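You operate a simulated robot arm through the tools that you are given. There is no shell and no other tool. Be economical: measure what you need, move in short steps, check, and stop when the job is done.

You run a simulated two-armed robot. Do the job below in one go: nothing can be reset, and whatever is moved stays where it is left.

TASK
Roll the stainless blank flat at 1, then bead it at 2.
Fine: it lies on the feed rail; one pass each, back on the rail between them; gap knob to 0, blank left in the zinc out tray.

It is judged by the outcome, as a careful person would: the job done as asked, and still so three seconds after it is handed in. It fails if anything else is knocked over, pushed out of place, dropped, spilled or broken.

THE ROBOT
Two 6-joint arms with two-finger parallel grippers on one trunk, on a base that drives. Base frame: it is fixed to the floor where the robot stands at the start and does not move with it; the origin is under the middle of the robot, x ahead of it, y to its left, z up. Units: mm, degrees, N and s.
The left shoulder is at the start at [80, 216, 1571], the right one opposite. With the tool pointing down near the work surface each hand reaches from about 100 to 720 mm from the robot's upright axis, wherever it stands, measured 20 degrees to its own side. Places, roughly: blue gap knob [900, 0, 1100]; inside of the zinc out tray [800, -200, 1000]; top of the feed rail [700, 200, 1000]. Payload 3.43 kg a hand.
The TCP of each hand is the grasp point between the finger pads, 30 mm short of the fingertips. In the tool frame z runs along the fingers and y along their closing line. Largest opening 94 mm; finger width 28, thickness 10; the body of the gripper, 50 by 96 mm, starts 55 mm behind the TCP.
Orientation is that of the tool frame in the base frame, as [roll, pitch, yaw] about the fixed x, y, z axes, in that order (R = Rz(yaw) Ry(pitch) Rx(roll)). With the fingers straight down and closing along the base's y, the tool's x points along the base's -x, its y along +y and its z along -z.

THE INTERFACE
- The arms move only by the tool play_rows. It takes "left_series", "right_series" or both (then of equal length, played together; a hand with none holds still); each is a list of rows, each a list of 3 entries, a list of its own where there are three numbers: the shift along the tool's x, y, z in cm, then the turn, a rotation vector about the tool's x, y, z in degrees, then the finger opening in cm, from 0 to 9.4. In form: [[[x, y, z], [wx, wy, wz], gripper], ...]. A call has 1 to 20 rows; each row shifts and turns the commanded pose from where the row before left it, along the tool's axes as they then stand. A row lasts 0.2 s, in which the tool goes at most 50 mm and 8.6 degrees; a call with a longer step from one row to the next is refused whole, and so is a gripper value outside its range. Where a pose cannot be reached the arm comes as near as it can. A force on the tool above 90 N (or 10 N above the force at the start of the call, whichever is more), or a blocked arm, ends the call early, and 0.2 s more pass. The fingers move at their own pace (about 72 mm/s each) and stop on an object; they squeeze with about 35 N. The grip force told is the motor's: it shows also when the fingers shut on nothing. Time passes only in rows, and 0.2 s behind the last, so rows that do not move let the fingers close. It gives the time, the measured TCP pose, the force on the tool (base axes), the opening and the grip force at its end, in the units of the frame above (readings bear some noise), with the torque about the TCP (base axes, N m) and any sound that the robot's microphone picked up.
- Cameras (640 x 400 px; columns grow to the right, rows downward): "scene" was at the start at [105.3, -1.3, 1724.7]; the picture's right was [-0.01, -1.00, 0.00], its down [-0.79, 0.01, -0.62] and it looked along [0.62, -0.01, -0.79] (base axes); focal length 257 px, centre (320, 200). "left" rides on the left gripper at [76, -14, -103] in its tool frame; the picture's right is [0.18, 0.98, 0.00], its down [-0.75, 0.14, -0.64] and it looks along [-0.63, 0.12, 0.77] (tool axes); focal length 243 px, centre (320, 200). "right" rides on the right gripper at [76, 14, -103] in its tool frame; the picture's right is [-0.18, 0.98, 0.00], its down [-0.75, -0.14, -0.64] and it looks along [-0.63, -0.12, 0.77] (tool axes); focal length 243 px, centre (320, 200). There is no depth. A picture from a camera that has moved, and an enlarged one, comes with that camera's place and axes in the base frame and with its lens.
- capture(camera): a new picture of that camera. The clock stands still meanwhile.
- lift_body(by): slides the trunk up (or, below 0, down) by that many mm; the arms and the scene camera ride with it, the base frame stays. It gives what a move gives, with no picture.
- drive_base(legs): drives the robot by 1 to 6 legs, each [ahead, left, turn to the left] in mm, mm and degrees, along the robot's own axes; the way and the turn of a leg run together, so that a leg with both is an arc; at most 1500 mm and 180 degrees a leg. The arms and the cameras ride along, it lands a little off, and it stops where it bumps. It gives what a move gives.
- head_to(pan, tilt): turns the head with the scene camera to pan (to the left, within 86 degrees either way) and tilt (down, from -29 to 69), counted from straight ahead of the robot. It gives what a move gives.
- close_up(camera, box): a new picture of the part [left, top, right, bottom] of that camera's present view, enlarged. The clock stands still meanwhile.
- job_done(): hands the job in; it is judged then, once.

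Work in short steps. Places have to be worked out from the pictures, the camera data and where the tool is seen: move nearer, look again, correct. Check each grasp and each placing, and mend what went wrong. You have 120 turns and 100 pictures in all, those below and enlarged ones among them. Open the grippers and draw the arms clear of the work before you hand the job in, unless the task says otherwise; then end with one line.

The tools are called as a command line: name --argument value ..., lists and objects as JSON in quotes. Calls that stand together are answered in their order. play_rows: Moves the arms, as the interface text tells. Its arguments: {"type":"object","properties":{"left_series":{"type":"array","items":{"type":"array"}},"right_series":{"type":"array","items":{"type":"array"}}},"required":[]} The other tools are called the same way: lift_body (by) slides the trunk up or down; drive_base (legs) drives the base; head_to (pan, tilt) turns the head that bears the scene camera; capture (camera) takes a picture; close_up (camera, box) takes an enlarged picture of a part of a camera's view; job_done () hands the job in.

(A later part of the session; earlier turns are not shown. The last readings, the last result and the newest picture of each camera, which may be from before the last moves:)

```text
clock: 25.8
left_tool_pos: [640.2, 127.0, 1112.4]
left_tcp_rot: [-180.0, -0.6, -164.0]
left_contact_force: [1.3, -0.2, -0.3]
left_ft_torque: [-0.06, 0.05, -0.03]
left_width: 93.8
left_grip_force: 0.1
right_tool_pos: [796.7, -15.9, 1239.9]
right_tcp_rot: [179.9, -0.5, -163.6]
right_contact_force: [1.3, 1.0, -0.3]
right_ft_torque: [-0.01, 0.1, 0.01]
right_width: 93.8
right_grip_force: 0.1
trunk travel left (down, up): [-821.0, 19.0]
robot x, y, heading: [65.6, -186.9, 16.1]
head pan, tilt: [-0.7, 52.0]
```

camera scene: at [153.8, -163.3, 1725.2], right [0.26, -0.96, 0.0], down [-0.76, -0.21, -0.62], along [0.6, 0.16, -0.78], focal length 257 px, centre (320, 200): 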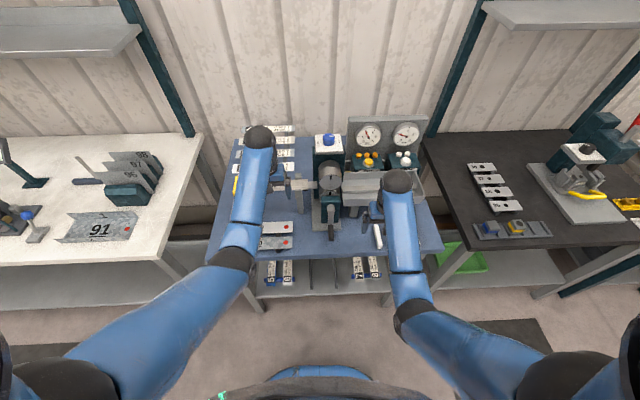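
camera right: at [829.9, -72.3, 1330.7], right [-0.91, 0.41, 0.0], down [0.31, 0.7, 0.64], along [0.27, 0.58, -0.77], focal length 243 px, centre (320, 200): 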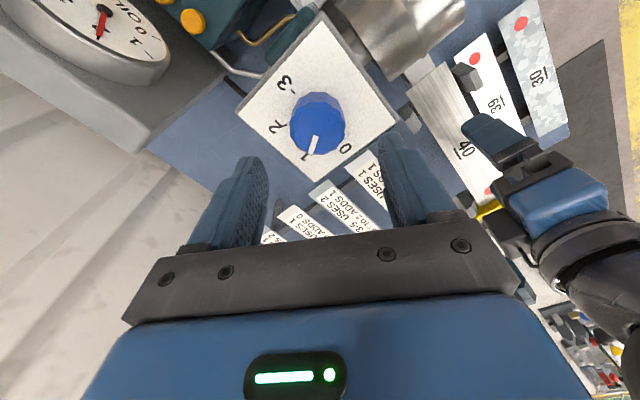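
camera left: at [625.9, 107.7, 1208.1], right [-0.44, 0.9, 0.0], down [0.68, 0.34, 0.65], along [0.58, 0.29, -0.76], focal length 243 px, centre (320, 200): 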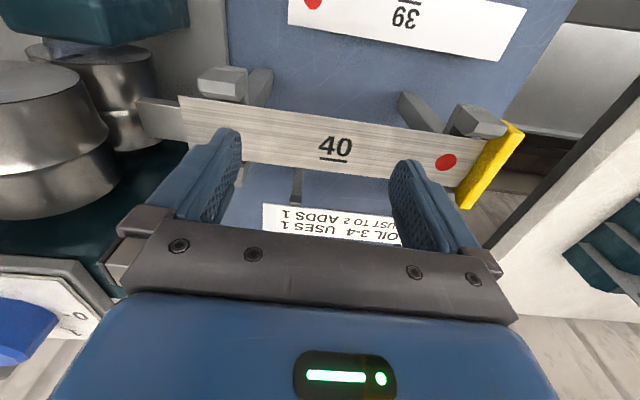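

Now I move the right hand aside to the right, then back and lower it in front of the crank, and look.

play_rows --right_series '[[[0, -4.5, 0], [0, 0, 0], 9.4], [[0, -4.5, 0], [0, 0, 0], 9.4], [[0, -4, 0], [0, 0, 0], 9.4], [[4, 0, 2], [0, 0, 0], 9.4], [[4, 0, 3], [0, 0, 0], 9.4], [[4, 0, 3], [0, 0, 0], 9.4], [[4, 0, 3], [0, 0, 0], 9.4], [[0, 0, 0], [0, 0, 0], 9.4]]'

capture --camera "scene"

capture --camera "right"

```text
clock: 27.6
left_tool_pos: [629.5, 125.0, 1121.6]
left_tcp_rot: [-180.0, 0.1, -164.1]
left_contact_force: [0.5, -0.2, 0.2]
left_ft_torque: [0.04, -0.01, -0.07]
left_width: 93.8
left_grip_force: 0.2
right_tool_pos: [814.9, -130.4, 1113.4]
right_tcp_rot: [-179.8, 0.2, -163.6]
right_contact_force: [-0.4, -0.3, 0.4]
right_ft_torque: [-0.01, -0.05, 0.02]
right_width: 93.8
right_grip_force: 0.1
right hand out of reach, approached as far as the arm can: row 1, 2, 4, 5, 6, 7
trunk travel left (down, up): [-821.0, 19.0]
robot x, y, heading: [67.7, -185.2, 16.0]
head pan, tilt: [-0.7, 52.0]
```

```text
58 pictures are left
camera scene: at [166.2, -158.9, 1744.8], right [0.26, -0.96, 0.0], down [-0.76, -0.21, -0.62], along [0.6, 0.16, -0.79], focal length 257 px, centre (320, 200)
```

scene: 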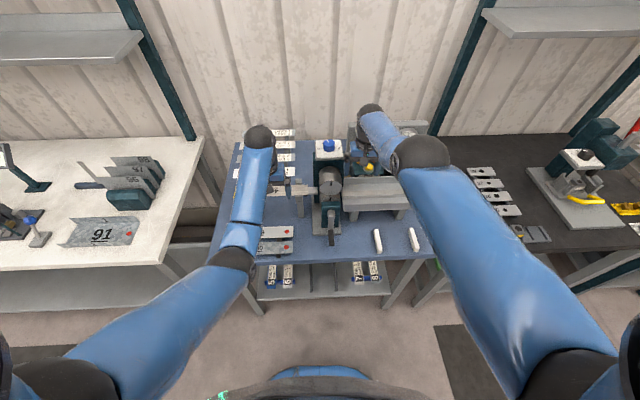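

```text
57 pictures are left
camera right: at [736.5, -139.8, 1214.8], right [-0.1, 0.99, 0.0], down [0.76, 0.08, 0.64], along [0.64, 0.07, -0.76], focal length 243 px, centre (320, 200)
```

right: 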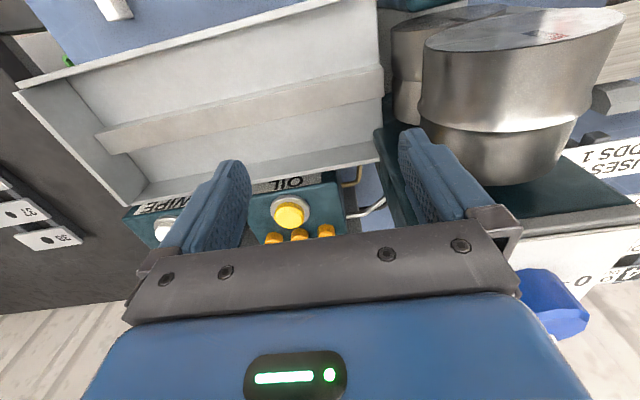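

The arm slid along its reach limit and ended over the tray instead of moving back. I try small steps: straight back, checking where it goes.

play_rows --right_series '[[[2, 0, 0], [0, 0, 0], 9.4], [[2, 0, 0], [0, 0, 0], 9.4], [[0, 0, 0], [0, 0, 0], 9.4]]'

```text
clock: 28.4
left_tool_pos: [630.0, 124.4, 1120.7]
left_tcp_rot: [180.0, 0.0, -164.1]
left_contact_force: [-0.1, -0.5, -0.6]
left_ft_torque: [-0.02, 0.01, -0.03]
left_width: 94.0
left_grip_force: 0.1
right_tool_pos: [815.7, -131.0, 1108.4]
right_tcp_rot: [180.0, 0.0, -163.6]
right_contact_force: [-0.4, -0.1, -0.5]
right_ft_torque: [0.01, 0.04, 0.01]
right_width: 94.0
right_grip_force: 0.0
right hand out of reach, approached as far as the arm can: row 1, 2
trunk travel left (down, up): [-821.0, 19.0]
robot x, y, heading: [65.0, -188.1, 15.7]
head pan, tilt: [-0.7, 52.0]
```

It won't go back from here. I probe by rising first.

play_rows --right_series '[[[0, 0, -3], [0, 0, 0], 9.4], [[0, 0, -3], [0, 0, 0], 9.4], [[0, -3, 0], [0, 0, 0], 9.4], [[0, -3, 0], [0, 0, 0], 9.4], [[0, 0, 0], [0, 0, 0], 9.4]]'

```text
clock: 29.6
left_tool_pos: [630.6, 124.9, 1119.6]
left_tcp_rot: [-180.0, 0.1, -164.1]
left_contact_force: [-0.1, 0.5, -0.6]
left_ft_torque: [0.0, -0.01, 0.04]
left_width: 94.0
left_grip_force: 0.1
right_tool_pos: [846.9, -182.6, 1166.9]
right_tcp_rot: [-180.0, 0.1, -163.6]
right_contact_force: [-0.1, -0.6, -0.4]
right_ft_torque: [-0.01, 0.01, 0.02]
right_width: 93.9
right_grip_force: 0.1
right hand out of reach, approached as far as the arm can: row 1, 2, 3
trunk travel left (down, up): [-821.0, 19.0]
robot x, y, heading: [71.0, -186.4, 16.0]
head pan, tilt: [-0.7, 52.0]
```

The arm's inner limit grows with height. I'll drive back 220 mm into free space, lower and retract the right hand there, then come in again with it low in front of the crank.

drive_base --legs '[[-220, 0, 0]]'

play_rows --right_series '[[[0, 0, 4], [0, 0, 0], 9.4], [[0, 0, 4], [0, 0, 0], 9.4], [[0, 0, 4], [0, 0, 0], 9.4], [[0, 0, 4], [0, 0, 0], 9.4], [[4, 0, 0], [0, 0, 0], 9.4], [[4, 0, 0], [0, 0, 0], 9.4], [[4, 0, 0], [0, 0, 0], 9.4], [[4, 0, 0], [0, 0, 0], 9.4], [[4, 0, 0], [0, 0, 0], 9.4], [[0, 0, 0], [0, 0, 0], 9.4]]'

```text
clock: 31.3
left_tool_pos: [425.1, 66.3, 1116.3]
left_tcp_rot: [180.0, -0.2, -164.2]
left_contact_force: [-0.6, -0.3, -0.1]
left_ft_torque: [-0.01, 0.04, 0.01]
left_width: 93.9
left_grip_force: 0.1
right_tool_pos: [640.8, -242.2, 1162.8]
right_tcp_rot: [180.0, -0.1, -163.7]
right_contact_force: [0.1, -0.7, -0.4]
right_ft_torque: [0.0, 0.03, -0.01]
right_width: 94.1
right_grip_force: 0.1
trunk travel left (down, up): [-821.0, 19.0]
robot x, y, heading: [-147.9, -246.7, 15.9]
head pan, tilt: [-0.7, 52.0]
```

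```text
clock: 33.5
left_tool_pos: [419.9, 64.1, 1120.3]
left_tcp_rot: [-180.0, 0.0, -164.1]
left_contact_force: [0.4, 0.1, 0.1]
left_ft_torque: [-0.04, -0.01, 0.01]
left_width: 94.0
left_grip_force: 0.1
right_tool_pos: [567.8, -265.0, 958.8]
right_tcp_rot: [179.9, 0.1, -163.8]
right_contact_force: [0.5, 0.3, 0.5]
right_ft_torque: [-0.01, 0.01, -0.02]
right_width: 94.0
right_grip_force: 0.0
right hand out of reach, approached as far as the arm can: row 1, 2, 3, 4, 5, 6, 7, 8, 9
trunk travel left (down, up): [-821.0, 19.0]
robot x, y, heading: [-143.9, -245.7, 16.0]
head pan, tilt: [-0.7, 52.0]
```

The right arm's reach limit is larger than before, as if its posture changed while turning the knob. I look at it.

capture --camera "scene"

```text
56 pictures are left
camera scene: at [-42.5, -219.2, 1744.6], right [0.26, -0.96, 0.0], down [-0.76, -0.21, -0.62], along [0.59, 0.16, -0.79], focal length 257 px, centre (320, 200)
```

scene: 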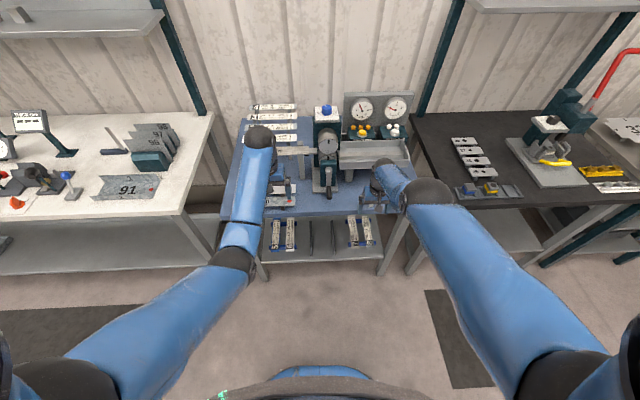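

The right elbow has flipped outward compared with the left one. I try to bring it back by commanding the hand well inward in free space.

play_rows --right_series '[[[4.5, 0, 0], [0, 0, 0], 9.4], [[4.5, 0, 0], [0, 0, 0], 9.4], [[4.5, 0, 0], [0, 0, 0], 9.4], [[4.5, 0, 0], [0, 0, 0], 9.4], [[4.5, 0, 0], [0, 0, 0], 9.4], [[4.5, 0, 0], [0, 0, 0], 9.4], [[0, 0, 0], [0, 0, 0], 9.4], [[0, 0, 0], [0, 0, 0], 9.4]]'

```text
clock: 35.3
left_tool_pos: [419.6, 63.7, 1119.4]
left_tcp_rot: [-180.0, 0.0, -164.2]
left_contact_force: [0.8, 0.2, -0.2]
left_ft_torque: [-0.01, 0.03, -0.02]
left_width: 94.2
left_grip_force: 0.1
right_tool_pos: [481.4, -294.0, 832.3]
right_tcp_rot: [180.0, 0.0, -163.7]
right_contact_force: [-0.4, -0.3, -0.4]
right_ft_torque: [0.0, 0.01, 0.02]
right_width: 94.0
right_grip_force: 0.1
right hand out of reach, approached as far as the arm can: row 1, 2, 3, 4, 5, 6
trunk travel left (down, up): [-821.0, 19.0]
robot x, y, heading: [-142.7, -246.0, 16.0]
head pan, tilt: [-0.7, 52.0]
```

The measured positions all lie on a constant wrist distance, so the elbow is bent the wrong way against its stop. I'll slide back up, stretch the arm straight forward in free space, then pull in so the elbow can bend the proper way.

play_rows --right_series '[[[-2, 0, -4], [0, 0, 0], 9.4], [[-2, 0, -4], [0, 0, 0], 9.4], [[-2, 0, -4], [0, 0, 0], 9.4], [[-2, 0, -4], [0, 0, 0], 9.4], [[-2, 0, -4], [0, 0, 0], 9.4], [[-2, 0, -4], [0, 0, 0], 9.4], [[-2, 0, -4], [0, 0, 0], 9.4], [[-2, 0, -4], [0, 0, 0], 9.4], [[0, 0, 0], [0, 0, 0], 9.4]]'

play_rows --right_series '[[[-4, 0, 0], [0, 0, 0], 9.4], [[-4, 0, 0], [0, 0, 0], 9.4], [[0, 0, 0], [0, 0, 0], 9.4]]'

```text
clock: 37.3
left_tool_pos: [420.1, 64.8, 1120.4]
left_tcp_rot: [-180.0, -0.1, -164.1]
left_contact_force: [-0.3, -0.2, 0.1]
left_ft_torque: [0.01, -0.02, -0.01]
left_width: 93.9
left_grip_force: 0.1
right_tool_pos: [631.2, -242.9, 1140.3]
right_tcp_rot: [-180.0, 0.1, -163.8]
right_contact_force: [-0.4, 1.0, 0.0]
right_ft_torque: [0.01, 0.0, 0.0]
right_width: 94.1
right_grip_force: 0.1
right hand out of reach, approached as far as the arm can: row 1, 2, 3, 7, 8
trunk travel left (down, up): [-821.0, 19.0]
robot x, y, heading: [-144.6, -244.7, 15.9]
head pan, tilt: [-0.7, 52.0]
```

```text
clock: 38.1
left_tool_pos: [420.4, 64.4, 1119.9]
left_tcp_rot: [179.9, 0.0, -164.2]
left_contact_force: [0.5, -1.1, 0.1]
left_ft_torque: [-0.02, 0.01, -0.04]
left_width: 94.0
left_grip_force: 0.0
right_tool_pos: [635.6, -243.2, 1149.1]
right_tcp_rot: [-179.9, 0.1, -163.7]
right_contact_force: [-0.3, -0.3, 0.0]
right_ft_torque: [0.0, 0.03, -0.02]
right_width: 94.1
right_grip_force: 0.1
right hand out of reach, approached as far as the arm can: row 1, 2
trunk travel left (down, up): [-821.0, 19.0]
robot x, y, heading: [-146.2, -246.6, 15.6]
head pan, tilt: [-0.7, 52.0]
```

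Forward is also out of reach, so the arm is really fully stretched (singular). I try coming off along a chord: back and down together.

play_rows --right_series '[[[1, 0, 3], [0, 0, 0], 9.4], [[1.5, 0, 3], [0, 0, 0], 9.4], [[2, 0, 3], [0, 0, 0], 9.4], [[3, 0, 3], [0, 0, 0], 9.4], [[3, 0, 2], [0, 0, 0], 9.4], [[3, 0, 1], [0, 0, 0], 9.4], [[3, 0, 0], [0, 0, 0], 9.4], [[3, 0, 0], [0, 0, 0], 9.4], [[0, 0, 0], [0, 0, 0], 9.4]]'

```text
clock: 40.1
left_tool_pos: [419.6, 62.9, 1119.4]
left_tcp_rot: [-179.9, 0.0, -164.1]
left_contact_force: [-0.1, -0.2, 0.6]
left_ft_torque: [-0.01, 0.02, -0.02]
left_width: 94.1
left_grip_force: 0.1
right_tool_pos: [444.8, -298.0, 999.0]
right_tcp_rot: [-180.0, 0.1, -163.8]
right_contact_force: [0.8, -0.4, 0.4]
right_ft_torque: [-0.01, 0.03, 0.02]
right_width: 93.8
right_grip_force: 0.1
trunk travel left (down, up): [-821.0, 19.0]
robot x, y, heading: [-142.3, -243.3, 15.9]
head pan, tilt: [-0.7, 52.0]
```

Good, the arm is free again (r≈550, z 999). Now I retract the right hand and turn the left hand 90° clockwise so that its fingers close across the blank's width.

play_rows --right_series '[[[3, 0, 0], [0, 0, 0], 9.4], [[3, 0, 0], [0, 0, 0], 9.4], [[3, 0, 0], [0, 0, 0], 9.4], [[0, 0, 0], [0, 0, 0], 9.4], [[0, 0, 0], [0, 0, 0], 9.4], [[0, 0, 0], [0, 0, 0], 9.4], [[0, 0, 0], [0, 0, 0], 9.4], [[0, 0, 0], [0, 0, 0], 9.4], [[0, 0, 0], [0, 0, 0], 9.4], [[0, 0, 0], [0, 0, 0], 9.4], [[0, 0, 0], [0, 0, 0], 9.4], [[0, 0, 0], [0, 0, 0], 9.4]]' --left_series '[[[0, 0, 2], [0, 0, 8.2], 9.4], [[0, 0, 0], [0, 0, 8.2], 9.4], [[0, 0, 0], [0, 0, 8.2], 9.4], [[0, 0, 0], [0, 0, 8.2], 9.4], [[0, 0, 0], [0, 0, 8.2], 9.4], [[0, 0, 0], [0, 0, 8.2], 9.4], [[0, 0, 0], [0, 0, 8.2], 9.4], [[0, 0, 0], [0, 0, 8.2], 9.4], [[0, 0, 0], [0, 0, 8.2], 9.4], [[0, 0, 0], [0, 0, 8.2], 9.4], [[0, 0, 0], [0, 0, 8], 9.4], [[0, 0, 0], [0, 0, 0], 9.4]]'

```text
clock: 42.7
left_tool_pos: [419.7, 63.7, 1099.7]
left_tcp_rot: [179.8, 0.1, 105.7]
left_contact_force: [-0.1, -0.2, -0.1]
left_ft_torque: [-0.01, -0.04, 0.01]
left_width: 94.0
left_grip_force: 0.1
right_tool_pos: [361.2, -323.8, 996.7]
right_tcp_rot: [179.9, 0.1, -163.8]
right_contact_force: [-0.1, 0.2, -0.2]
right_ft_torque: [-0.01, -0.02, 0.0]
right_width: 94.2
right_grip_force: 0.0
trunk travel left (down, up): [-821.0, 19.0]
robot x, y, heading: [-142.3, -248.2, 15.8]
head pan, tilt: [-0.7, 52.0]
```

Both went as asked. I drive 290 mm ahead again and look with the left camera and the scene camera.

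drive_base --legs '[[290, 0, 0]]'

capture --camera "left"

close_up --camera "scene" --box '[200, 130, 440, 280]'

```text
clock: 44.7
left_tool_pos: [698.8, 137.3, 1102.3]
left_tcp_rot: [179.8, 0.0, 105.5]
left_contact_force: [-0.6, -0.1, 0.3]
left_ft_torque: [-0.01, -0.03, 0.01]
left_width: 94.1
left_grip_force: 0.0
right_tool_pos: [638.3, -250.0, 998.9]
right_tcp_rot: [180.0, 0.2, -164.1]
right_contact_force: [-0.2, -0.1, -0.4]
right_ft_torque: [0.03, -0.05, 0.01]
right_width: 93.8
right_grip_force: 0.1
trunk travel left (down, up): [-821.0, 19.0]
robot x, y, heading: [135.6, -171.5, 15.6]
head pan, tilt: [-0.7, 52.0]
```

```text
55 pictures are left
camera left: at [664.4, 207.5, 1203.5], right [0.9, 0.44, 0.0], down [0.33, -0.69, 0.64], along [0.28, -0.58, -0.77], focal length 243 px, centre (320, 200)
```

left: 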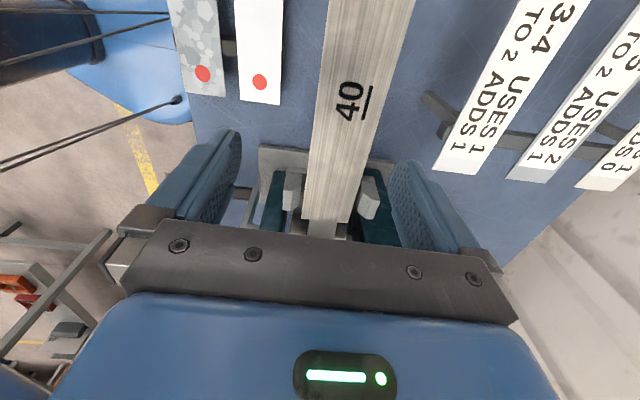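

```text
2.67 times, centred on (320, 205) of scene
camera zoom: at [232.9, -142.8, 1745.0], right [0.26, -0.97, 0.0], down [-0.76, -0.2, -0.62], along [0.6, 0.16, -0.79], focal length 685 px, centre (320, 187)
```

zoom: 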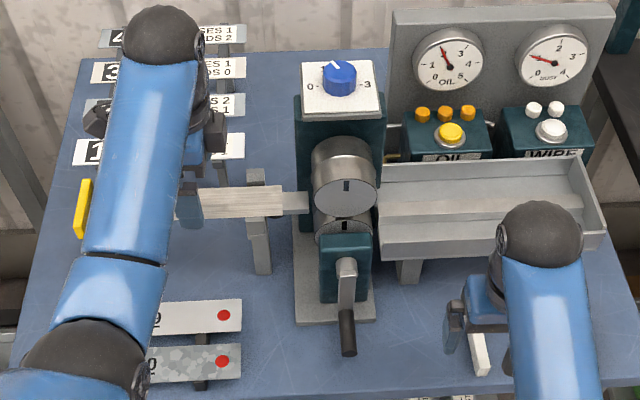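

From two views the blank's top lies at z≈1015, its centreline at my "forward" 734 and its right end about 80 mm short of the nip. I position the left hand over it, clear of the posts, descend to TCP z 1020 and close.

play_rows --left_series '[[[2.3, 1.2, 0], [0, 0, 0], 9.4], [[2.3, 1.2, 0], [0, 0, 0], 9.4], [[0, 0, 3], [0, 0, 0], 9.4], [[0, 0, 3], [0, 0, 0], 9.4], [[0, 0, 2.2], [0, 0, 0], 9.4], [[0, 0, 0], [0, 0, 0], 9.4]]'

capture --camera "left"

```text
clock: 46.1
left_tool_pos: [711.8, 188.5, 1018.8]
left_tcp_rot: [179.9, -0.1, 105.4]
left_contact_force: [0.6, -0.5, 0.6]
left_ft_torque: [0.02, 0.01, -0.01]
left_width: 94.0
left_grip_force: 0.1
right_tool_pos: [640.3, -249.5, 997.9]
right_tcp_rot: [180.0, 0.1, -164.1]
right_contact_force: [-1.1, 0.4, 0.5]
right_ft_torque: [0.02, 0.0, 0.03]
right_width: 94.0
right_grip_force: 0.0
trunk travel left (down, up): [-821.0, 19.0]
robot x, y, heading: [134.2, -172.7, 15.6]
head pan, tilt: [-0.7, 52.0]
```

```text
53 pictures are left
camera left: at [677.6, 258.6, 1120.0], right [0.9, 0.44, 0.0], down [0.34, -0.69, 0.64], along [0.28, -0.58, -0.77], focal length 243 px, centre (320, 200)
```

left: 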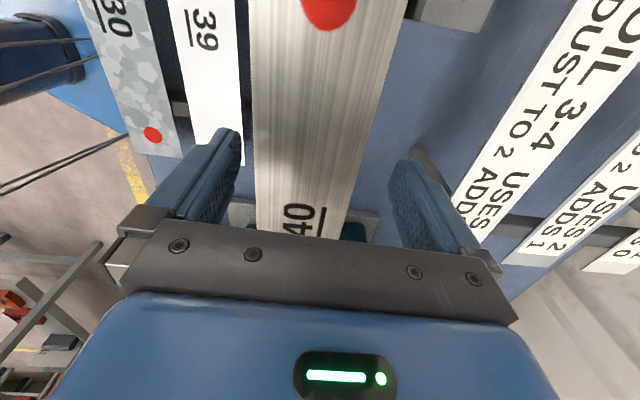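

The blank sits between the fingers, slightly to the near side. I nudge 3 mm nearer and close.

play_rows --left_series '[[[0, -0.3, 0], [0, 0, 0], 7.5], [[0, 0, 0], [0, 0, 0], 5], [[0, 0, 0], [0, 0, 0], 5], [[0, 0, 0], [0, 0, 0], 5], [[0, 0, 0], [0, 0, 0], 5]]'

```text
clock: 47.3
left_tool_pos: [708.5, 187.8, 1017.9]
left_tcp_rot: [-180.0, -0.1, 105.5]
left_contact_force: [-8.4, -3.9, -0.6]
left_ft_torque: [-0.06, -0.06, 0.81]
left_width: 54.4
left_grip_force: 35.2
right_tool_pos: [638.3, -250.6, 997.4]
right_tcp_rot: [-179.9, 0.1, -164.2]
right_contact_force: [-0.9, 0.0, -0.2]
right_ft_torque: [0.04, -0.02, -0.01]
right_width: 94.0
right_grip_force: 0.1
trunk travel left (down, up): [-821.0, 19.0]
robot x, y, heading: [134.3, -168.4, 15.3]
head pan, tilt: [-0.7, 52.0]
```

The grip is good (54 mm wide). Now I push right toward the rolls in short steps.

play_rows --left_series '[[[-1, 0, 0], [0, 0, 0], 5], [[-1, 0, 0], [0, 0, 0], 5], [[-1, 0, 0], [0, 0, 0], 5], [[-1, 0, 0], [0, 0, 0], 5], [[-1, 0, 0], [0, 0, 0], 5], [[-1, 0, 0], [0, 0, 0], 5], [[0, 0, 0], [0, 0, 0], 5]]'

close_up --camera "scene" --box '[240, 160, 360, 235]'

```text
clock: 48.9
left_tool_pos: [726.4, 131.2, 1017.9]
left_tcp_rot: [-180.0, 0.0, 105.4]
left_contact_force: [-0.3, 0.8, -2.1]
left_ft_torque: [0.0, 0.04, 0.03]
left_width: 53.4
left_grip_force: 35.0
right_tool_pos: [640.4, -249.5, 996.8]
right_tcp_rot: [-179.9, 0.1, -164.1]
right_contact_force: [0.1, -0.1, -0.1]
right_ft_torque: [-0.01, 0.01, -0.04]
right_width: 94.0
right_grip_force: 0.0
trunk travel left (down, up): [-821.0, 19.0]
robot x, y, heading: [136.7, -169.1, 15.2]
head pan, tilt: [-0.7, 52.0]
```

```text
5.33 times, centred on (300, 198) of scene
camera zoom: at [237.6, -141.5, 1744.6], right [0.26, -0.97, 0.0], down [-0.76, -0.2, -0.62], along [0.6, 0.16, -0.79], focal length 1370 px, centre (427, 213)
```

zoom: 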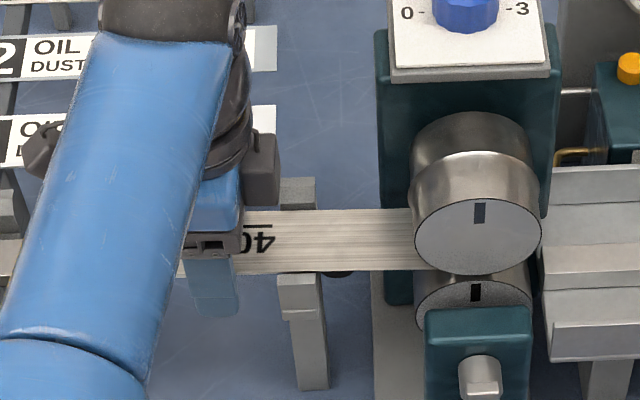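

The blank has entered beneath the upper roll with no force yet. I push on in 5 mm steps until it meets the nip.

play_rows --left_series '[[[-0.5, 0, 0], [0, 0, 0], 5], [[-0.5, 0, 0], [0, 0, 0], 5], [[-0.5, 0, 0], [0, 0, 0], 5], [[0, 0, 0], [0, 0, 0], 5]]'

```text
clock: 49.9
left_tool_pos: [730.0, 116.3, 1017.0]
left_tcp_rot: [179.9, 0.0, 105.3]
left_contact_force: [-1.4, 0.3, -0.7]
left_ft_torque: [0.03, -0.01, 0.03]
left_width: 53.7
left_grip_force: 35.1
right_tool_pos: [640.4, -249.4, 997.0]
right_tcp_rot: [180.0, 0.1, -164.2]
right_contact_force: [-0.3, 1.1, 0.4]
right_ft_torque: [-0.03, -0.02, -0.02]
right_width: 94.0
right_grip_force: 0.0
trunk travel left (down, up): [-821.0, 19.0]
robot x, y, heading: [136.1, -170.1, 15.5]
head pan, tilt: [-0.7, 52.0]
```

No resistance yet. Two more small steps, watching the force and the post clearance.

play_rows --left_series '[[[-0.4, 0, 0], [0, 0, 0], 5], [[-0.4, 0, 0], [0, 0, 0], 5], [[0, 0, 0], [0, 0, 0], 5]]'

capture --camera "left"

```text
clock: 50.7
left_tool_pos: [732.0, 108.9, 1018.1]
left_tcp_rot: [180.0, 0.0, 105.4]
left_contact_force: [0.1, -0.3, -0.2]
left_ft_torque: [-0.04, 0.02, 0.02]
left_width: 53.8
left_grip_force: 35.6
right_tool_pos: [641.4, -249.5, 997.0]
right_tcp_rot: [180.0, 0.1, -164.1]
right_contact_force: [0.8, -0.8, -0.1]
right_ft_torque: [0.01, -0.01, -0.01]
right_width: 94.1
right_grip_force: 0.1
trunk travel left (down, up): [-821.0, 19.0]
robot x, y, heading: [133.0, -166.8, 15.5]
head pan, tilt: [-0.7, 52.0]
```

```text
51 pictures are left
camera left: at [697.1, 178.6, 1120.2], right [0.9, 0.44, 0.0], down [0.34, -0.69, 0.64], along [0.28, -0.58, -0.77], focal length 243 px, centre (320, 200)
```

left: 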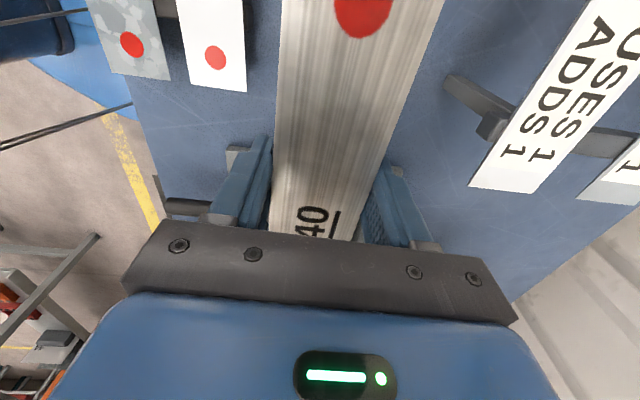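

The hand has pushed 82 mm without slip, so the leading edge should be at the nip. I release, raise the left hand, and check the nip from the scene camera.

play_rows --left_series '[[[0, 0, 0], [0, 0, 0], 9.4], [[0, 0, 0], [0, 0, 0], 9.4], [[0, 0, 0], [0, 0, 0], 9.4], [[0, 0, -3], [0, 0, 0], 9.4], [[0, 0, -3], [0, 0, 0], 9.4], [[0, 0, -2], [0, 0, 0], 9.4], [[0, 0, 0], [0, 0, 0], 9.4]]'

close_up --camera "scene" --box '[240, 160, 360, 235]'

capture --camera "right"

```text
clock: 52.3
left_tool_pos: [730.4, 108.8, 1098.9]
left_tcp_rot: [179.9, 0.0, 105.4]
left_contact_force: [-1.0, -0.9, 0.1]
left_ft_torque: [0.0, -0.02, -0.03]
left_width: 94.0
left_grip_force: 0.1
right_tool_pos: [640.5, -249.2, 997.6]
right_tcp_rot: [-180.0, 0.0, -164.1]
right_contact_force: [-0.8, -0.3, -0.5]
right_ft_torque: [-0.02, 0.04, -0.04]
right_width: 94.2
right_grip_force: 0.1
trunk travel left (down, up): [-821.0, 19.0]
robot x, y, heading: [136.3, -167.9, 15.7]
head pan, tilt: [-0.7, 52.0]
```

```text
5.33 times, centred on (300, 198) of scene
camera zoom: at [237.3, -141.6, 1744.6], right [0.26, -0.97, 0.0], down [-0.76, -0.2, -0.62], along [0.6, 0.16, -0.79], focal length 1370 px, centre (427, 213)
```

zoom: 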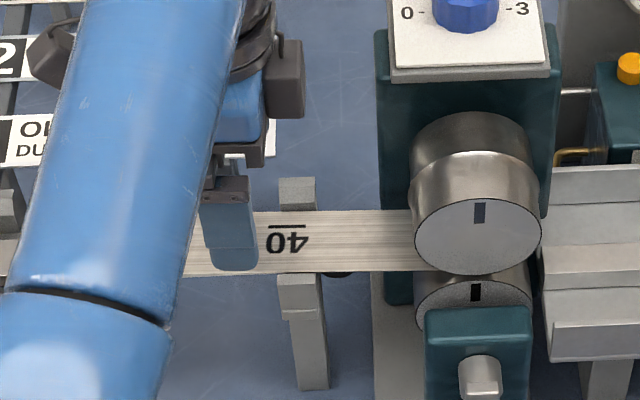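

```text
49 pictures are left
camera right: at [561.8, -258.6, 1099.0], right [-0.09, 1.0, 0.0], down [0.76, 0.07, 0.64], along [0.64, 0.06, -0.77], focal length 243 px, centre (320, 200)
```

right: 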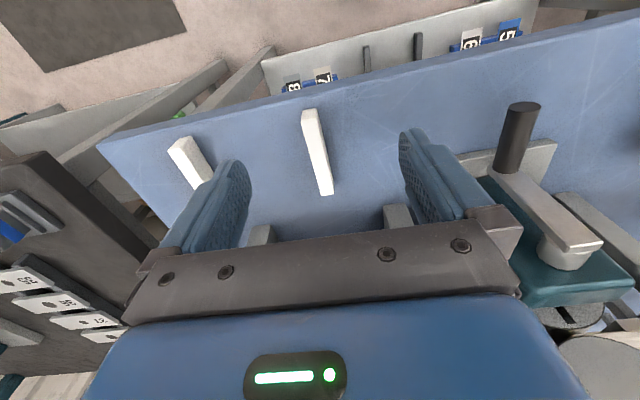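

The crank grip lies along my forward axis from about 571 to 630, at the bottom of an ~89 mm circle around an axle at height ~988. I raise the trunk the last bit and back off 50 mm so the whole circle is in reach.

lift_body --by 19

drive_base --legs '[[-50, 0, 0]]'

play_rows --right_series '[[[0, 4, 0.5], [0, 0, 0], 9.4], [[0, 4, 0.5], [0, 0, 0], 9.4], [[0, 4, 0.5], [0, 0, 0], 9.4], [[0, 4, 0.5], [0, 0, 0], 9.4], [[0, 0, 0], [0, 0, 0], 9.4]]'

capture --camera "right"

```text
clock: 52.9
left_tool_pos: [730.1, 108.6, 1116.8]
left_tcp_rot: [180.0, 0.0, 105.4]
left_contact_force: [0.1, 0.2, 0.4]
left_ft_torque: [0.0, -0.01, 0.02]
left_width: 94.2
left_grip_force: 0.1
right_tool_pos: [640.0, -249.9, 1015.6]
right_tcp_rot: [180.0, 0.1, -164.1]
right_contact_force: [0.2, 0.7, -0.5]
right_ft_torque: [0.03, -0.02, 0.03]
right_width: 93.8
right_grip_force: 0.1
trunk travel left (down, up): [-840.0, 0.0]
robot x, y, heading: [134.3, -170.6, 15.4]
head pan, tilt: [-0.7, 52.0]
```

```text
clock: 53.9
left_tool_pos: [692.9, 97.1, 1111.1]
left_tcp_rot: [-179.5, 0.0, 105.4]
left_contact_force: [1.4, -0.2, -0.7]
left_ft_torque: [0.0, 0.07, -0.02]
left_width: 94.2
left_grip_force: 0.1
right_tool_pos: [601.0, -260.6, 1012.4]
right_tcp_rot: [-180.0, -0.4, -164.1]
right_contact_force: [1.2, 0.6, -0.7]
right_ft_torque: [-0.03, 0.05, -0.02]
right_width: 93.8
right_grip_force: 0.1
trunk travel left (down, up): [-840.0, 0.0]
robot x, y, heading: [87.7, -183.4, 15.4]
head pan, tilt: [-0.7, 52.0]
```

```text
clock: 55.1
left_tool_pos: [681.6, 96.2, 1118.5]
left_tcp_rot: [179.8, 0.0, 105.4]
left_contact_force: [0.5, 0.3, 1.0]
left_ft_torque: [-0.02, 0.02, 0.02]
left_width: 93.8
left_grip_force: 0.0
right_tool_pos: [544.9, -108.5, 997.1]
right_tcp_rot: [180.0, 0.3, -164.0]
right_contact_force: [-0.5, -0.5, -0.4]
right_ft_torque: [-0.04, -0.01, 0.01]
right_width: 94.1
right_grip_force: 0.0
trunk travel left (down, up): [-840.0, 0.0]
robot x, y, heading: [88.9, -182.9, 15.6]
head pan, tilt: [-0.7, 52.0]
```

```text
48 pictures are left
camera right: at [465.8, -117.1, 1099.0], right [-0.09, 1.0, 0.0], down [0.76, 0.07, 0.65], along [0.64, 0.06, -0.76], focal length 243 px, centre (320, 200)
```

right: 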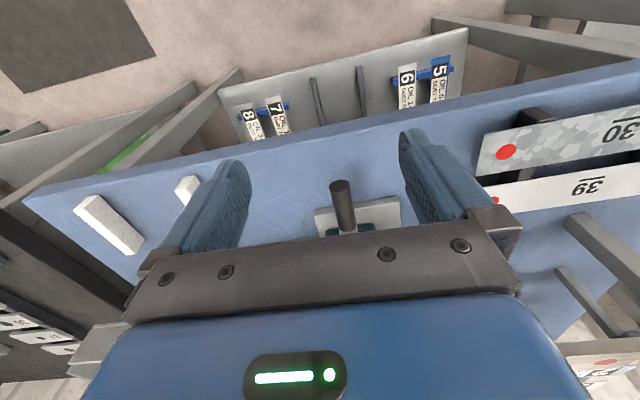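

The grip is straight ahead and the estimate holds. I advance 98 mm above it, then descend around it.

play_rows --right_series '[[[-3.3, 0.3, 0], [0, 0, 0], 9.4], [[-3.3, 0.2, 0], [0, 0, 0], 9.4], [[-3.2, 0.1, 0], [0, 0, 0], 9.4], [[0, 0, 3], [0, 0, 0], 9.4], [[0, 0, 3], [0, 0, 0], 9.4], [[0, 0, 3.6], [0, 0, 0], 9.4], [[0, 0, 0], [0, 0, 0], 9.4]]'

capture --camera "right"

```text
clock: 56.6
left_tool_pos: [670.4, 90.1, 1125.4]
left_tcp_rot: [179.3, -0.1, 105.3]
left_contact_force: [0.2, -0.2, 0.5]
left_ft_torque: [0.0, 0.03, 0.01]
left_width: 94.0
left_grip_force: 0.1
right_tool_pos: [654.2, -67.1, 932.4]
right_tcp_rot: [179.0, 4.4, -164.4]
right_contact_force: [-37.6, -16.3, 67.0]
right_ft_torque: [1.33, -4.05, 0.21]
right_width: 94.0
right_grip_force: 0.1
trunk travel left (down, up): [-840.0, 0.0]
robot x, y, heading: [85.4, -182.0, 15.3]
head pan, tilt: [-0.7, 52.0]
stopped in row 7 (right hand): the force on the tool passed its limit at 116 N (the readings are from after the stop); the commanded pose is now the measured one
```

```text
47 pictures are left
camera right: at [569.7, -79.6, 1027.9], right [-0.09, 1.0, 0.03], down [0.72, 0.04, 0.69], along [0.69, 0.08, -0.72], focal length 243 px, centre (320, 200)
```

right: 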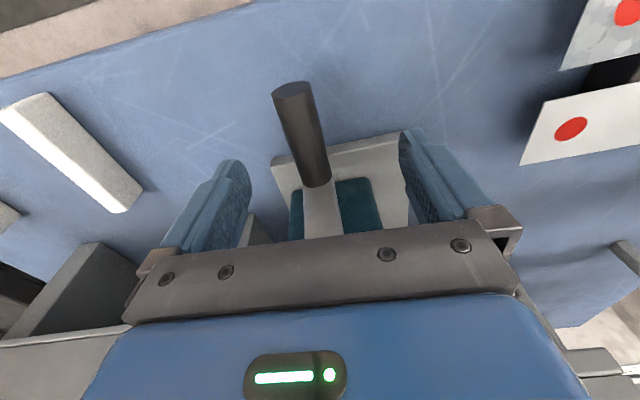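

The palm touched the crank hub: I was about 18 mm too far forward. I rise, come back 25 mm, shift slightly right and descend again gently.

play_rows --right_series '[[[0, 0, -3], [0, 0, 0], 9.4], [[0, 0, -3], [0, 0, 0], 9.4], [[0, 0, 0], [0, -4.4, 0], 9.4], [[2.5, -0.6, 0], [0, 0, 0], 9.4], [[0, 0, 0], [0, 0, 0], 9.4]]'

```text
clock: 57.8
left_tool_pos: [684.8, 94.9, 1116.1]
left_tcp_rot: [179.9, 0.0, 105.4]
left_contact_force: [0.5, 0.2, 0.0]
left_ft_torque: [0.02, 0.03, 0.01]
left_width: 94.1
left_grip_force: 0.1
right_tool_pos: [637.3, -80.0, 977.7]
right_tcp_rot: [179.1, 7.6, -164.5]
right_contact_force: [-0.1, -0.7, -0.5]
right_ft_torque: [0.0, 0.02, -0.02]
right_width: 94.0
right_grip_force: 0.1
trunk travel left (down, up): [-840.0, 0.0]
robot x, y, heading: [90.5, -183.4, 15.1]
head pan, tilt: [-0.7, 52.0]
```

I corrected the tilt the wrong way; undo it (7.6° about tool y) and then descend.

play_rows --right_series '[[[0.3, 0, 0], [0.9, 7.6, 0], 9.4], [[0.2, 0, 0], [0, 0, 0], 9.4], [[0, 0, 2.5], [0, 0, 0], 9.4], [[0, 0, 2.5], [0, 0, 0], 9.4], [[0, 0, 2.2], [0, 0, 0], 9.4], [[0, 0, 0.6], [0, 0, 0], 9.4], [[0, 0, 0], [0, 0, 0], 9.4]]'

capture --camera "right"

```text
clock: 59.4
left_tool_pos: [682.6, 94.5, 1117.2]
left_tcp_rot: [179.8, 0.1, 105.3]
left_contact_force: [0.7, 0.2, 0.1]
left_ft_torque: [-0.02, -0.04, -0.01]
left_width: 94.1
left_grip_force: 0.0
right_tool_pos: [630.8, -82.4, 896.4]
right_tcp_rot: [-179.9, 0.0, -164.2]
right_contact_force: [-0.4, -0.3, -0.1]
right_ft_torque: [0.02, -0.01, -0.02]
right_width: 94.0
right_grip_force: 0.1
trunk travel left (down, up): [-840.0, 0.0]
robot x, y, heading: [86.8, -181.0, 15.4]
head pan, tilt: [-0.7, 52.0]
```

```text
46 pictures are left
camera right: at [552.1, -90.5, 998.5], right [-0.09, 1.0, 0.0], down [0.76, 0.07, 0.64], along [0.64, 0.05, -0.77], focal length 243 px, centre (320, 200)
```

right: 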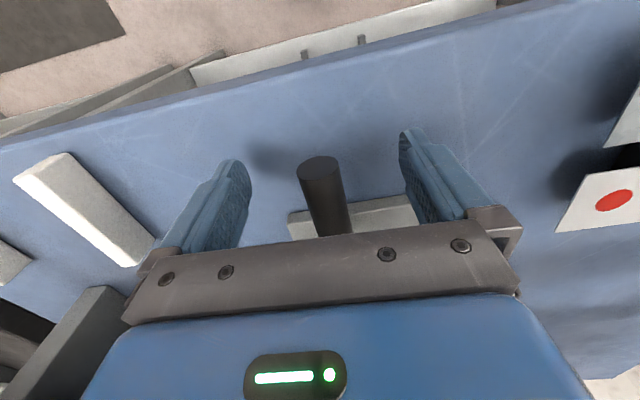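

The grip is centred between the fingers. Closing.

play_rows --right_series '[[[0, 0, 0], [0, 0, 0], 1], [[0, 0, 0], [0, 0, 0], 1], [[0, 0, 0], [0, 0, 0], 1], [[0, 0, 0], [0, 0, 0], 1], [[0, 0, 0], [0, 0, 0], 1]]'

```text
clock: 60.6
left_tool_pos: [681.6, 95.3, 1117.9]
left_tcp_rot: [-179.9, 0.0, 105.4]
left_contact_force: [-0.1, 0.3, -0.5]
left_ft_torque: [-0.01, 0.01, 0.02]
left_width: 94.0
left_grip_force: 0.1
right_tool_pos: [631.2, -82.1, 896.1]
right_tcp_rot: [-179.9, 0.0, -164.3]
right_contact_force: [0.4, -0.2, 0.3]
right_ft_torque: [0.1, -0.14, 1.18]
right_width: 26.6
right_grip_force: 45.1
trunk travel left (down, up): [-840.0, 0.0]
robot x, y, heading: [88.7, -181.4, 15.5]
head pan, tilt: [-0.7, 52.0]
```

Gripped (26.6 mm rod). I start the crank clockwise as seen from the front (bottom → left → top), so that the lower roll's top runs toward the tray. First 30°, then check forces.

play_rows --right_series '[[[0, 1.16, -0.08], [0, 0, 0], 1], [[0, 1.14, -0.23], [0, 0, 0], 1], [[0, 1.1, -0.37], [0, 0, 0], 1], [[0, 1.04, -0.52], [0, 0, 0], 1], [[0, 0, 0], [0, 0, 0], 1]]'

close_up --camera "scene" --box '[240, 160, 360, 235]'

```text
clock: 61.8
left_tool_pos: [681.6, 93.3, 1118.1]
left_tcp_rot: [179.9, 0.0, 105.4]
left_contact_force: [-0.6, -0.9, 0.6]
left_ft_torque: [-0.02, -0.01, -0.01]
left_width: 93.9
left_grip_force: 0.2
right_tool_pos: [618.1, -37.4, 907.0]
right_tcp_rot: [-179.7, -0.2, -164.4]
right_contact_force: [-6.1, -6.6, -3.6]
right_ft_torque: [0.33, -0.12, 1.11]
right_width: 26.9
right_grip_force: 45.1
trunk travel left (down, up): [-840.0, 0.0]
robot x, y, heading: [88.1, -179.0, 15.3]
head pan, tilt: [-0.7, 52.0]
```

```text
5.33 times, centred on (300, 198) of scene
camera zoom: at [187.5, -157.0, 1763.7], right [0.25, -0.97, 0.0], down [-0.76, -0.2, -0.62], along [0.6, 0.16, -0.79], focal length 1370 px, centre (427, 213)
```

zoom: 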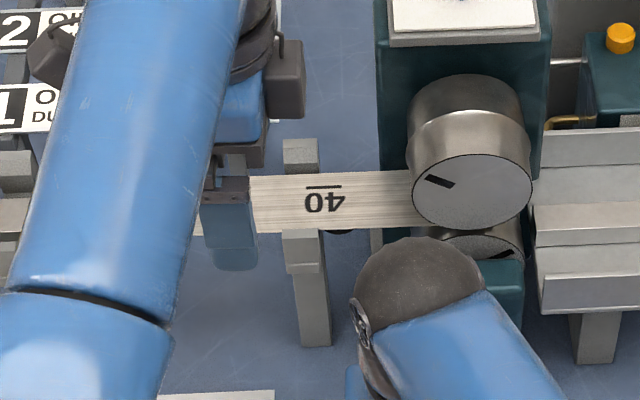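

The rolls turn and the "40" has moved about 25 mm right past the post, so the blank is feeding. I continue the circle to 90°.

play_rows --right_series '[[[0, 0.98, -0.653], [0, 0, 0], 1], [[0, 0.885, -0.777], [0, 0, 0], 1], [[0, 0.777, -0.885], [0, 0, 0], 1], [[0, 0.653, -0.979], [0, 0, 0], 1], [[0, 0.521, -1.056], [0, 0, 0], 1], [[0, 0.378, -1.115], [0, 0, 0], 1], [[0, 0.23, -1.155], [0, 0, 0], 1], [[0, 0.077, -1.175], [0, 0, 0], 1]]'

```text
clock: 63.6
left_tool_pos: [682.9, 93.4, 1117.6]
left_tcp_rot: [-179.9, 0.0, 105.5]
left_contact_force: [0.7, 0.8, -0.4]
left_ft_torque: [-0.02, 0.0, 0.0]
left_width: 94.1
left_grip_force: 0.0
right_tool_pos: [607.2, 4.6, 985.9]
right_tcp_rot: [-179.9, -0.1, -164.3]
right_contact_force: [0.2, -7.1, -4.9]
right_ft_torque: [0.16, 0.08, 1.24]
right_width: 22.8
right_grip_force: 44.9
trunk travel left (down, up): [-840.0, 0.0]
robot x, y, heading: [89.6, -181.4, 15.5]
head pan, tilt: [-0.7, 52.0]
```

The grip width dropped to 22.8 mm, so the rod may be sitting near the fingertips. I check.

capture --camera "right"

capture --camera "scene"

```text
44 pictures are left
camera right: at [528.9, -3.8, 1089.0], right [-0.09, 1.0, 0.0], down [0.76, 0.07, 0.64], along [0.64, 0.05, -0.77], focal length 243 px, centre (320, 200)
```

right: 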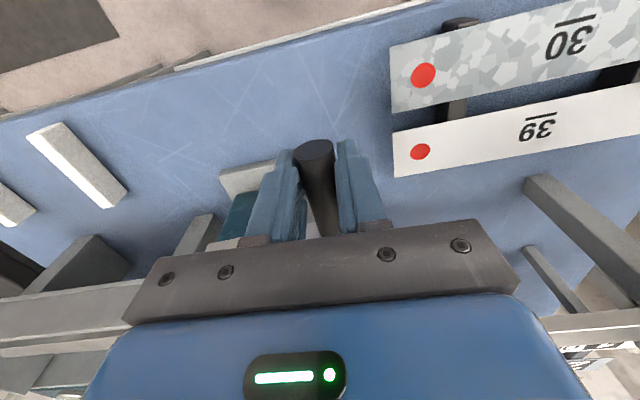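

```text
43 pictures are left
camera scene: at [189.2, -157.0, 1763.6], right [0.25, -0.97, 0.0], down [-0.76, -0.2, -0.62], along [0.6, 0.16, -0.79], focal length 257 px, centre (320, 200)
```

scene: 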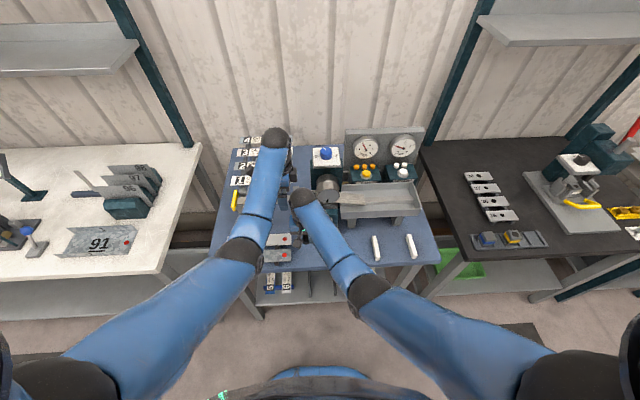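

The blank is feeding (its end shows in the tray), but the rod slips down between the pads on the up-stroke. I'll regrip with the hand tilted so a finger supports it from below; for reach the robot must stand about 200 mm further left. I release and rise first.

play_rows --right_series '[[[0, 0, 0], [0, 0, 0], 9.4], [[0, 0, 0], [0, 0, 0], 9.4], [[0, 0, 0], [0, 0, 0], 9.4], [[0, 0, -3], [0, 0, 0], 9.4], [[0, 0, -3], [0, 0, 0], 9.4], [[0, 0, 0], [0, 0, 0], 9.4]]'

capture --camera "right"

```text
clock: 65.0
left_tool_pos: [682.7, 94.9, 1117.6]
left_tcp_rot: [-179.9, 0.1, 105.3]
left_contact_force: [0.4, 0.4, 0.3]
left_ft_torque: [0.02, -0.01, 0.04]
left_width: 94.1
left_grip_force: 0.1
right_tool_pos: [608.8, 3.5, 1046.4]
right_tcp_rot: [-179.7, -0.2, -164.3]
right_contact_force: [0.6, 0.3, -1.0]
right_ft_torque: [0.05, -0.03, -0.02]
right_width: 93.6
right_grip_force: 0.1
trunk travel left (down, up): [-840.0, 0.0]
robot x, y, heading: [89.4, -184.7, 15.3]
head pan, tilt: [-0.7, 52.0]
```

```text
42 pictures are left
camera right: at [529.6, -5.3, 1149.2], right [-0.09, 1.0, 0.0], down [0.76, 0.07, 0.64], along [0.64, 0.05, -0.77], focal length 243 px, centre (320, 200)
```

right: 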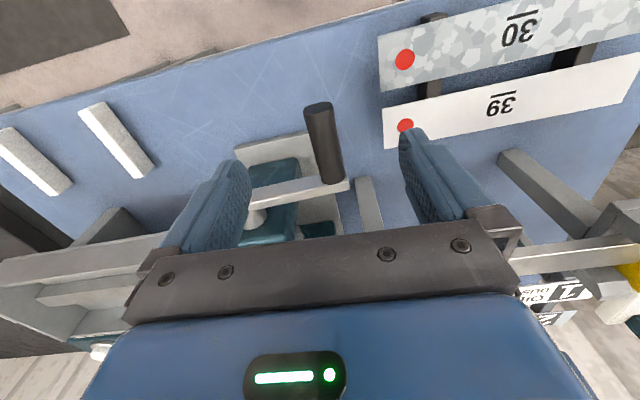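

The rod sits at 76° (l -166, z 964). I drive 200 mm left, then tilt the right hand 40° so its fingers point down and to the right.

drive_base --legs '[[0, 200, 0]]'

play_rows --right_series '[[[0, 0, 0], [8, 0, 0], 9.4], [[0, 0, 0], [8, 0, 0], 9.4], [[0, 0, 0], [8, 0, 0], 9.4], [[0, 0, 0], [8, 0, 0], 9.4], [[0, 0, 0], [8, 0, 0], 9.4], [[0, 0, 0], [0, 0, 0], 9.4]]'

```text
clock: 66.6
left_tool_pos: [631.0, 280.0, 1117.9]
left_tcp_rot: [180.0, -0.3, 105.4]
left_contact_force: [0.7, -0.6, -0.6]
left_ft_torque: [0.04, 0.0, 0.02]
left_width: 93.9
left_grip_force: 0.2
right_tool_pos: [556.9, 188.3, 1045.6]
right_tcp_rot: [180.0, 0.0, -164.4]
right_contact_force: [-0.1, -0.2, 0.2]
right_ft_torque: [0.04, -0.01, 0.01]
right_width: 94.0
right_grip_force: 0.1
trunk travel left (down, up): [-840.0, 0.0]
robot x, y, heading: [37.6, 6.4, 15.5]
head pan, tilt: [-0.7, 52.0]
```

```text
clock: 68.2
left_tool_pos: [631.5, 296.7, 1122.2]
left_tcp_rot: [179.5, 0.0, 106.8]
left_contact_force: [1.7, -0.5, -0.5]
left_ft_torque: [0.01, 0.03, -0.02]
left_width: 93.2
left_grip_force: 0.0
right_tool_pos: [555.7, 168.8, 1032.7]
right_tcp_rot: [-138.4, -1.5, -165.9]
right_contact_force: [-0.1, -1.0, -0.2]
right_ft_torque: [0.0, 0.01, -0.01]
right_width: 93.8
right_grip_force: 0.0
trunk travel left (down, up): [-840.0, 0.0]
robot x, y, heading: [36.7, 6.9, 15.4]
head pan, tilt: [-0.7, 52.0]
stopped in row 6 (right hand): the arm was blocked; the commanded pose is now the measured one
```

The tilted right wrist bumped lightly into the left arm. I move the left hand away to the left while the right moves to the right toward the crank.

play_rows --right_series '[[[0, -2.2, 2.2], [0, 0, 0], 9.4], [[0, -2.2, 2.2], [0, 0, 0], 9.4], [[-0.2, -2.2, 2.2], [0, 0, 0], 9.4], [[-0.2, -2.15, 2.2], [0, 0, 0], 9.4], [[0, 0, 0], [0, 0, 0], 9.4]]' --left_series '[[[4, 0, 0], [0, 0, 0], 9.4], [[4, 0, 0], [0, 0, 0], 9.4], [[4, 0, 0], [0, 0, 0], 9.4], [[4, 0, 0], [0, 0, 0], 9.4], [[0, 0, 0], [0, 0, 0], 9.4]]'

capture --camera "right"

capture --camera "scene"

```text
clock: 69.4
left_tool_pos: [582.4, 451.4, 1119.1]
left_tcp_rot: [179.6, 0.1, 106.8]
left_contact_force: [0.1, -0.6, -0.2]
left_ft_torque: [0.01, -0.01, 0.0]
left_width: 94.1
left_grip_force: 0.0
right_tool_pos: [587.9, 48.6, 1021.2]
right_tcp_rot: [-138.5, -1.5, -165.7]
right_contact_force: [0.0, -0.2, 0.6]
right_ft_torque: [-0.03, 0.03, 0.05]
right_width: 94.1
right_grip_force: 0.0
trunk travel left (down, up): [-840.0, 0.0]
robot x, y, heading: [33.7, 8.7, 15.3]
head pan, tilt: [-0.7, 52.0]
```

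```text
41 pictures are left
camera right: at [495.3, 104.5, 1091.6], right [-0.02, 0.76, -0.66], down [0.67, 0.5, 0.55], along [0.75, -0.43, -0.51], focal length 243 px, centre (320, 200)
```

right: 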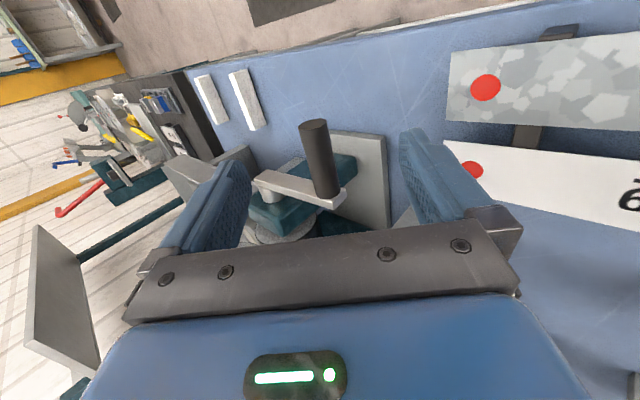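

```text
40 pictures are left
camera scene: at [136.6, 32.4, 1763.7], right [0.25, -0.97, 0.0], down [-0.76, -0.2, -0.62], along [0.6, 0.16, -0.79], focal length 257 px, centre (320, 200)
```

scene: 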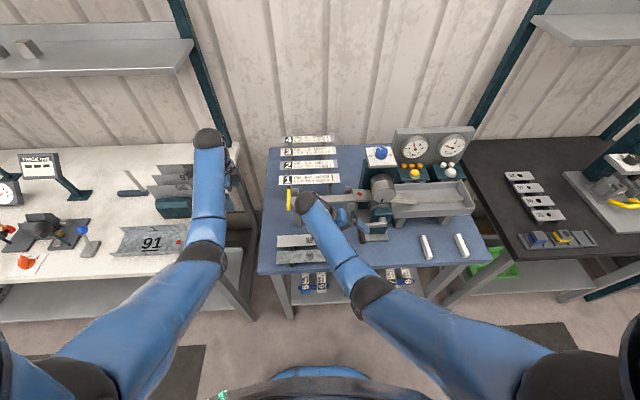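

The left hand is clear and the rod lies ahead along the tilted tool's axis. I advance 76 mm along the fingers and close.

play_rows --right_series '[[[-0.3, -0.2, 2.5], [0, 0, 0], 9.4], [[-0.3, -0.2, 2.5], [0, 0, 0], 9.4], [[0, 0, 2.6], [0, 0, 0], 9.4], [[0, 0, 0], [0, 0, 0], 1], [[0, 0, 0], [0, 0, 0], 1], [[0, 0, 0], [0, 0, 0], 1], [[0, 0, 0], [0, 0, 0], 1], [[0, 0, 0], [0, 0, 0], 1]]'

capture --camera "right"

```text
clock: 71.2
left_tool_pos: [582.6, 451.8, 1117.8]
left_tcp_rot: [179.6, 0.0, 106.8]
left_contact_force: [0.5, -0.7, 0.0]
left_ft_torque: [-0.03, 0.01, 0.01]
left_width: 94.1
left_grip_force: 0.1
right_tool_pos: [609.2, -0.9, 968.6]
right_tcp_rot: [-138.4, -1.6, -165.7]
right_contact_force: [-1.7, 2.5, -1.2]
right_ft_torque: [-0.18, 0.52, 1.07]
right_width: 26.4
right_grip_force: 44.6
trunk travel left (down, up): [-840.0, 0.0]
robot x, y, heading: [33.6, 6.1, 15.2]
head pan, tilt: [-0.7, 52.0]
```

```text
39 pictures are left
camera right: at [516.4, 55.5, 1038.1], right [-0.02, 0.75, -0.66], down [0.67, 0.5, 0.55], along [0.75, -0.43, -0.51], focal length 243 px, centre (320, 200)
```

right: 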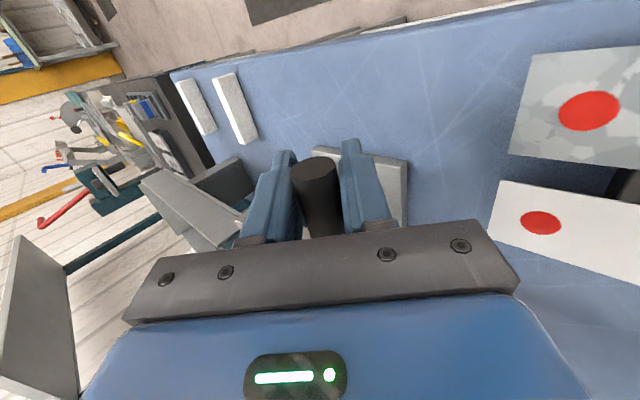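

A solid grip (26.4 mm) at about 79°. I carry on from 79° to 135°, keeping the tilt.

play_rows --right_series '[[[0, -0.696, -1.012], [0, 0, 0], 1], [[0, -0.83, -0.906], [0, 0, 0], 1], [[0, -0.948, -0.781], [0, 0, 0], 1], [[0, -1.047, -0.641], [0, 0, 0], 1], [[0, -1.126, -0.489], [0, 0, 0], 1], [[0, -1.184, -0.328], [0, 0, 0], 1], [[0, -1.218, -0.161], [0, 0, 0], 1]]'

```text
clock: 72.8
left_tool_pos: [584.4, 449.6, 1119.4]
left_tcp_rot: [179.5, 0.0, 106.8]
left_contact_force: [0.3, -0.7, 0.1]
left_ft_torque: [0.0, 0.0, 0.02]
left_width: 93.9
left_grip_force: 0.1
right_tool_pos: [617.5, -23.9, 1048.1]
right_tcp_rot: [-138.6, -1.6, -165.8]
right_contact_force: [-1.9, -6.3, -13.9]
right_ft_torque: [-0.01, 0.69, 0.89]
right_width: 26.6
right_grip_force: 44.6
trunk travel left (down, up): [-840.0, 0.0]
robot x, y, heading: [35.9, 4.0, 15.5]
head pan, tilt: [-0.7, 52.0]
```

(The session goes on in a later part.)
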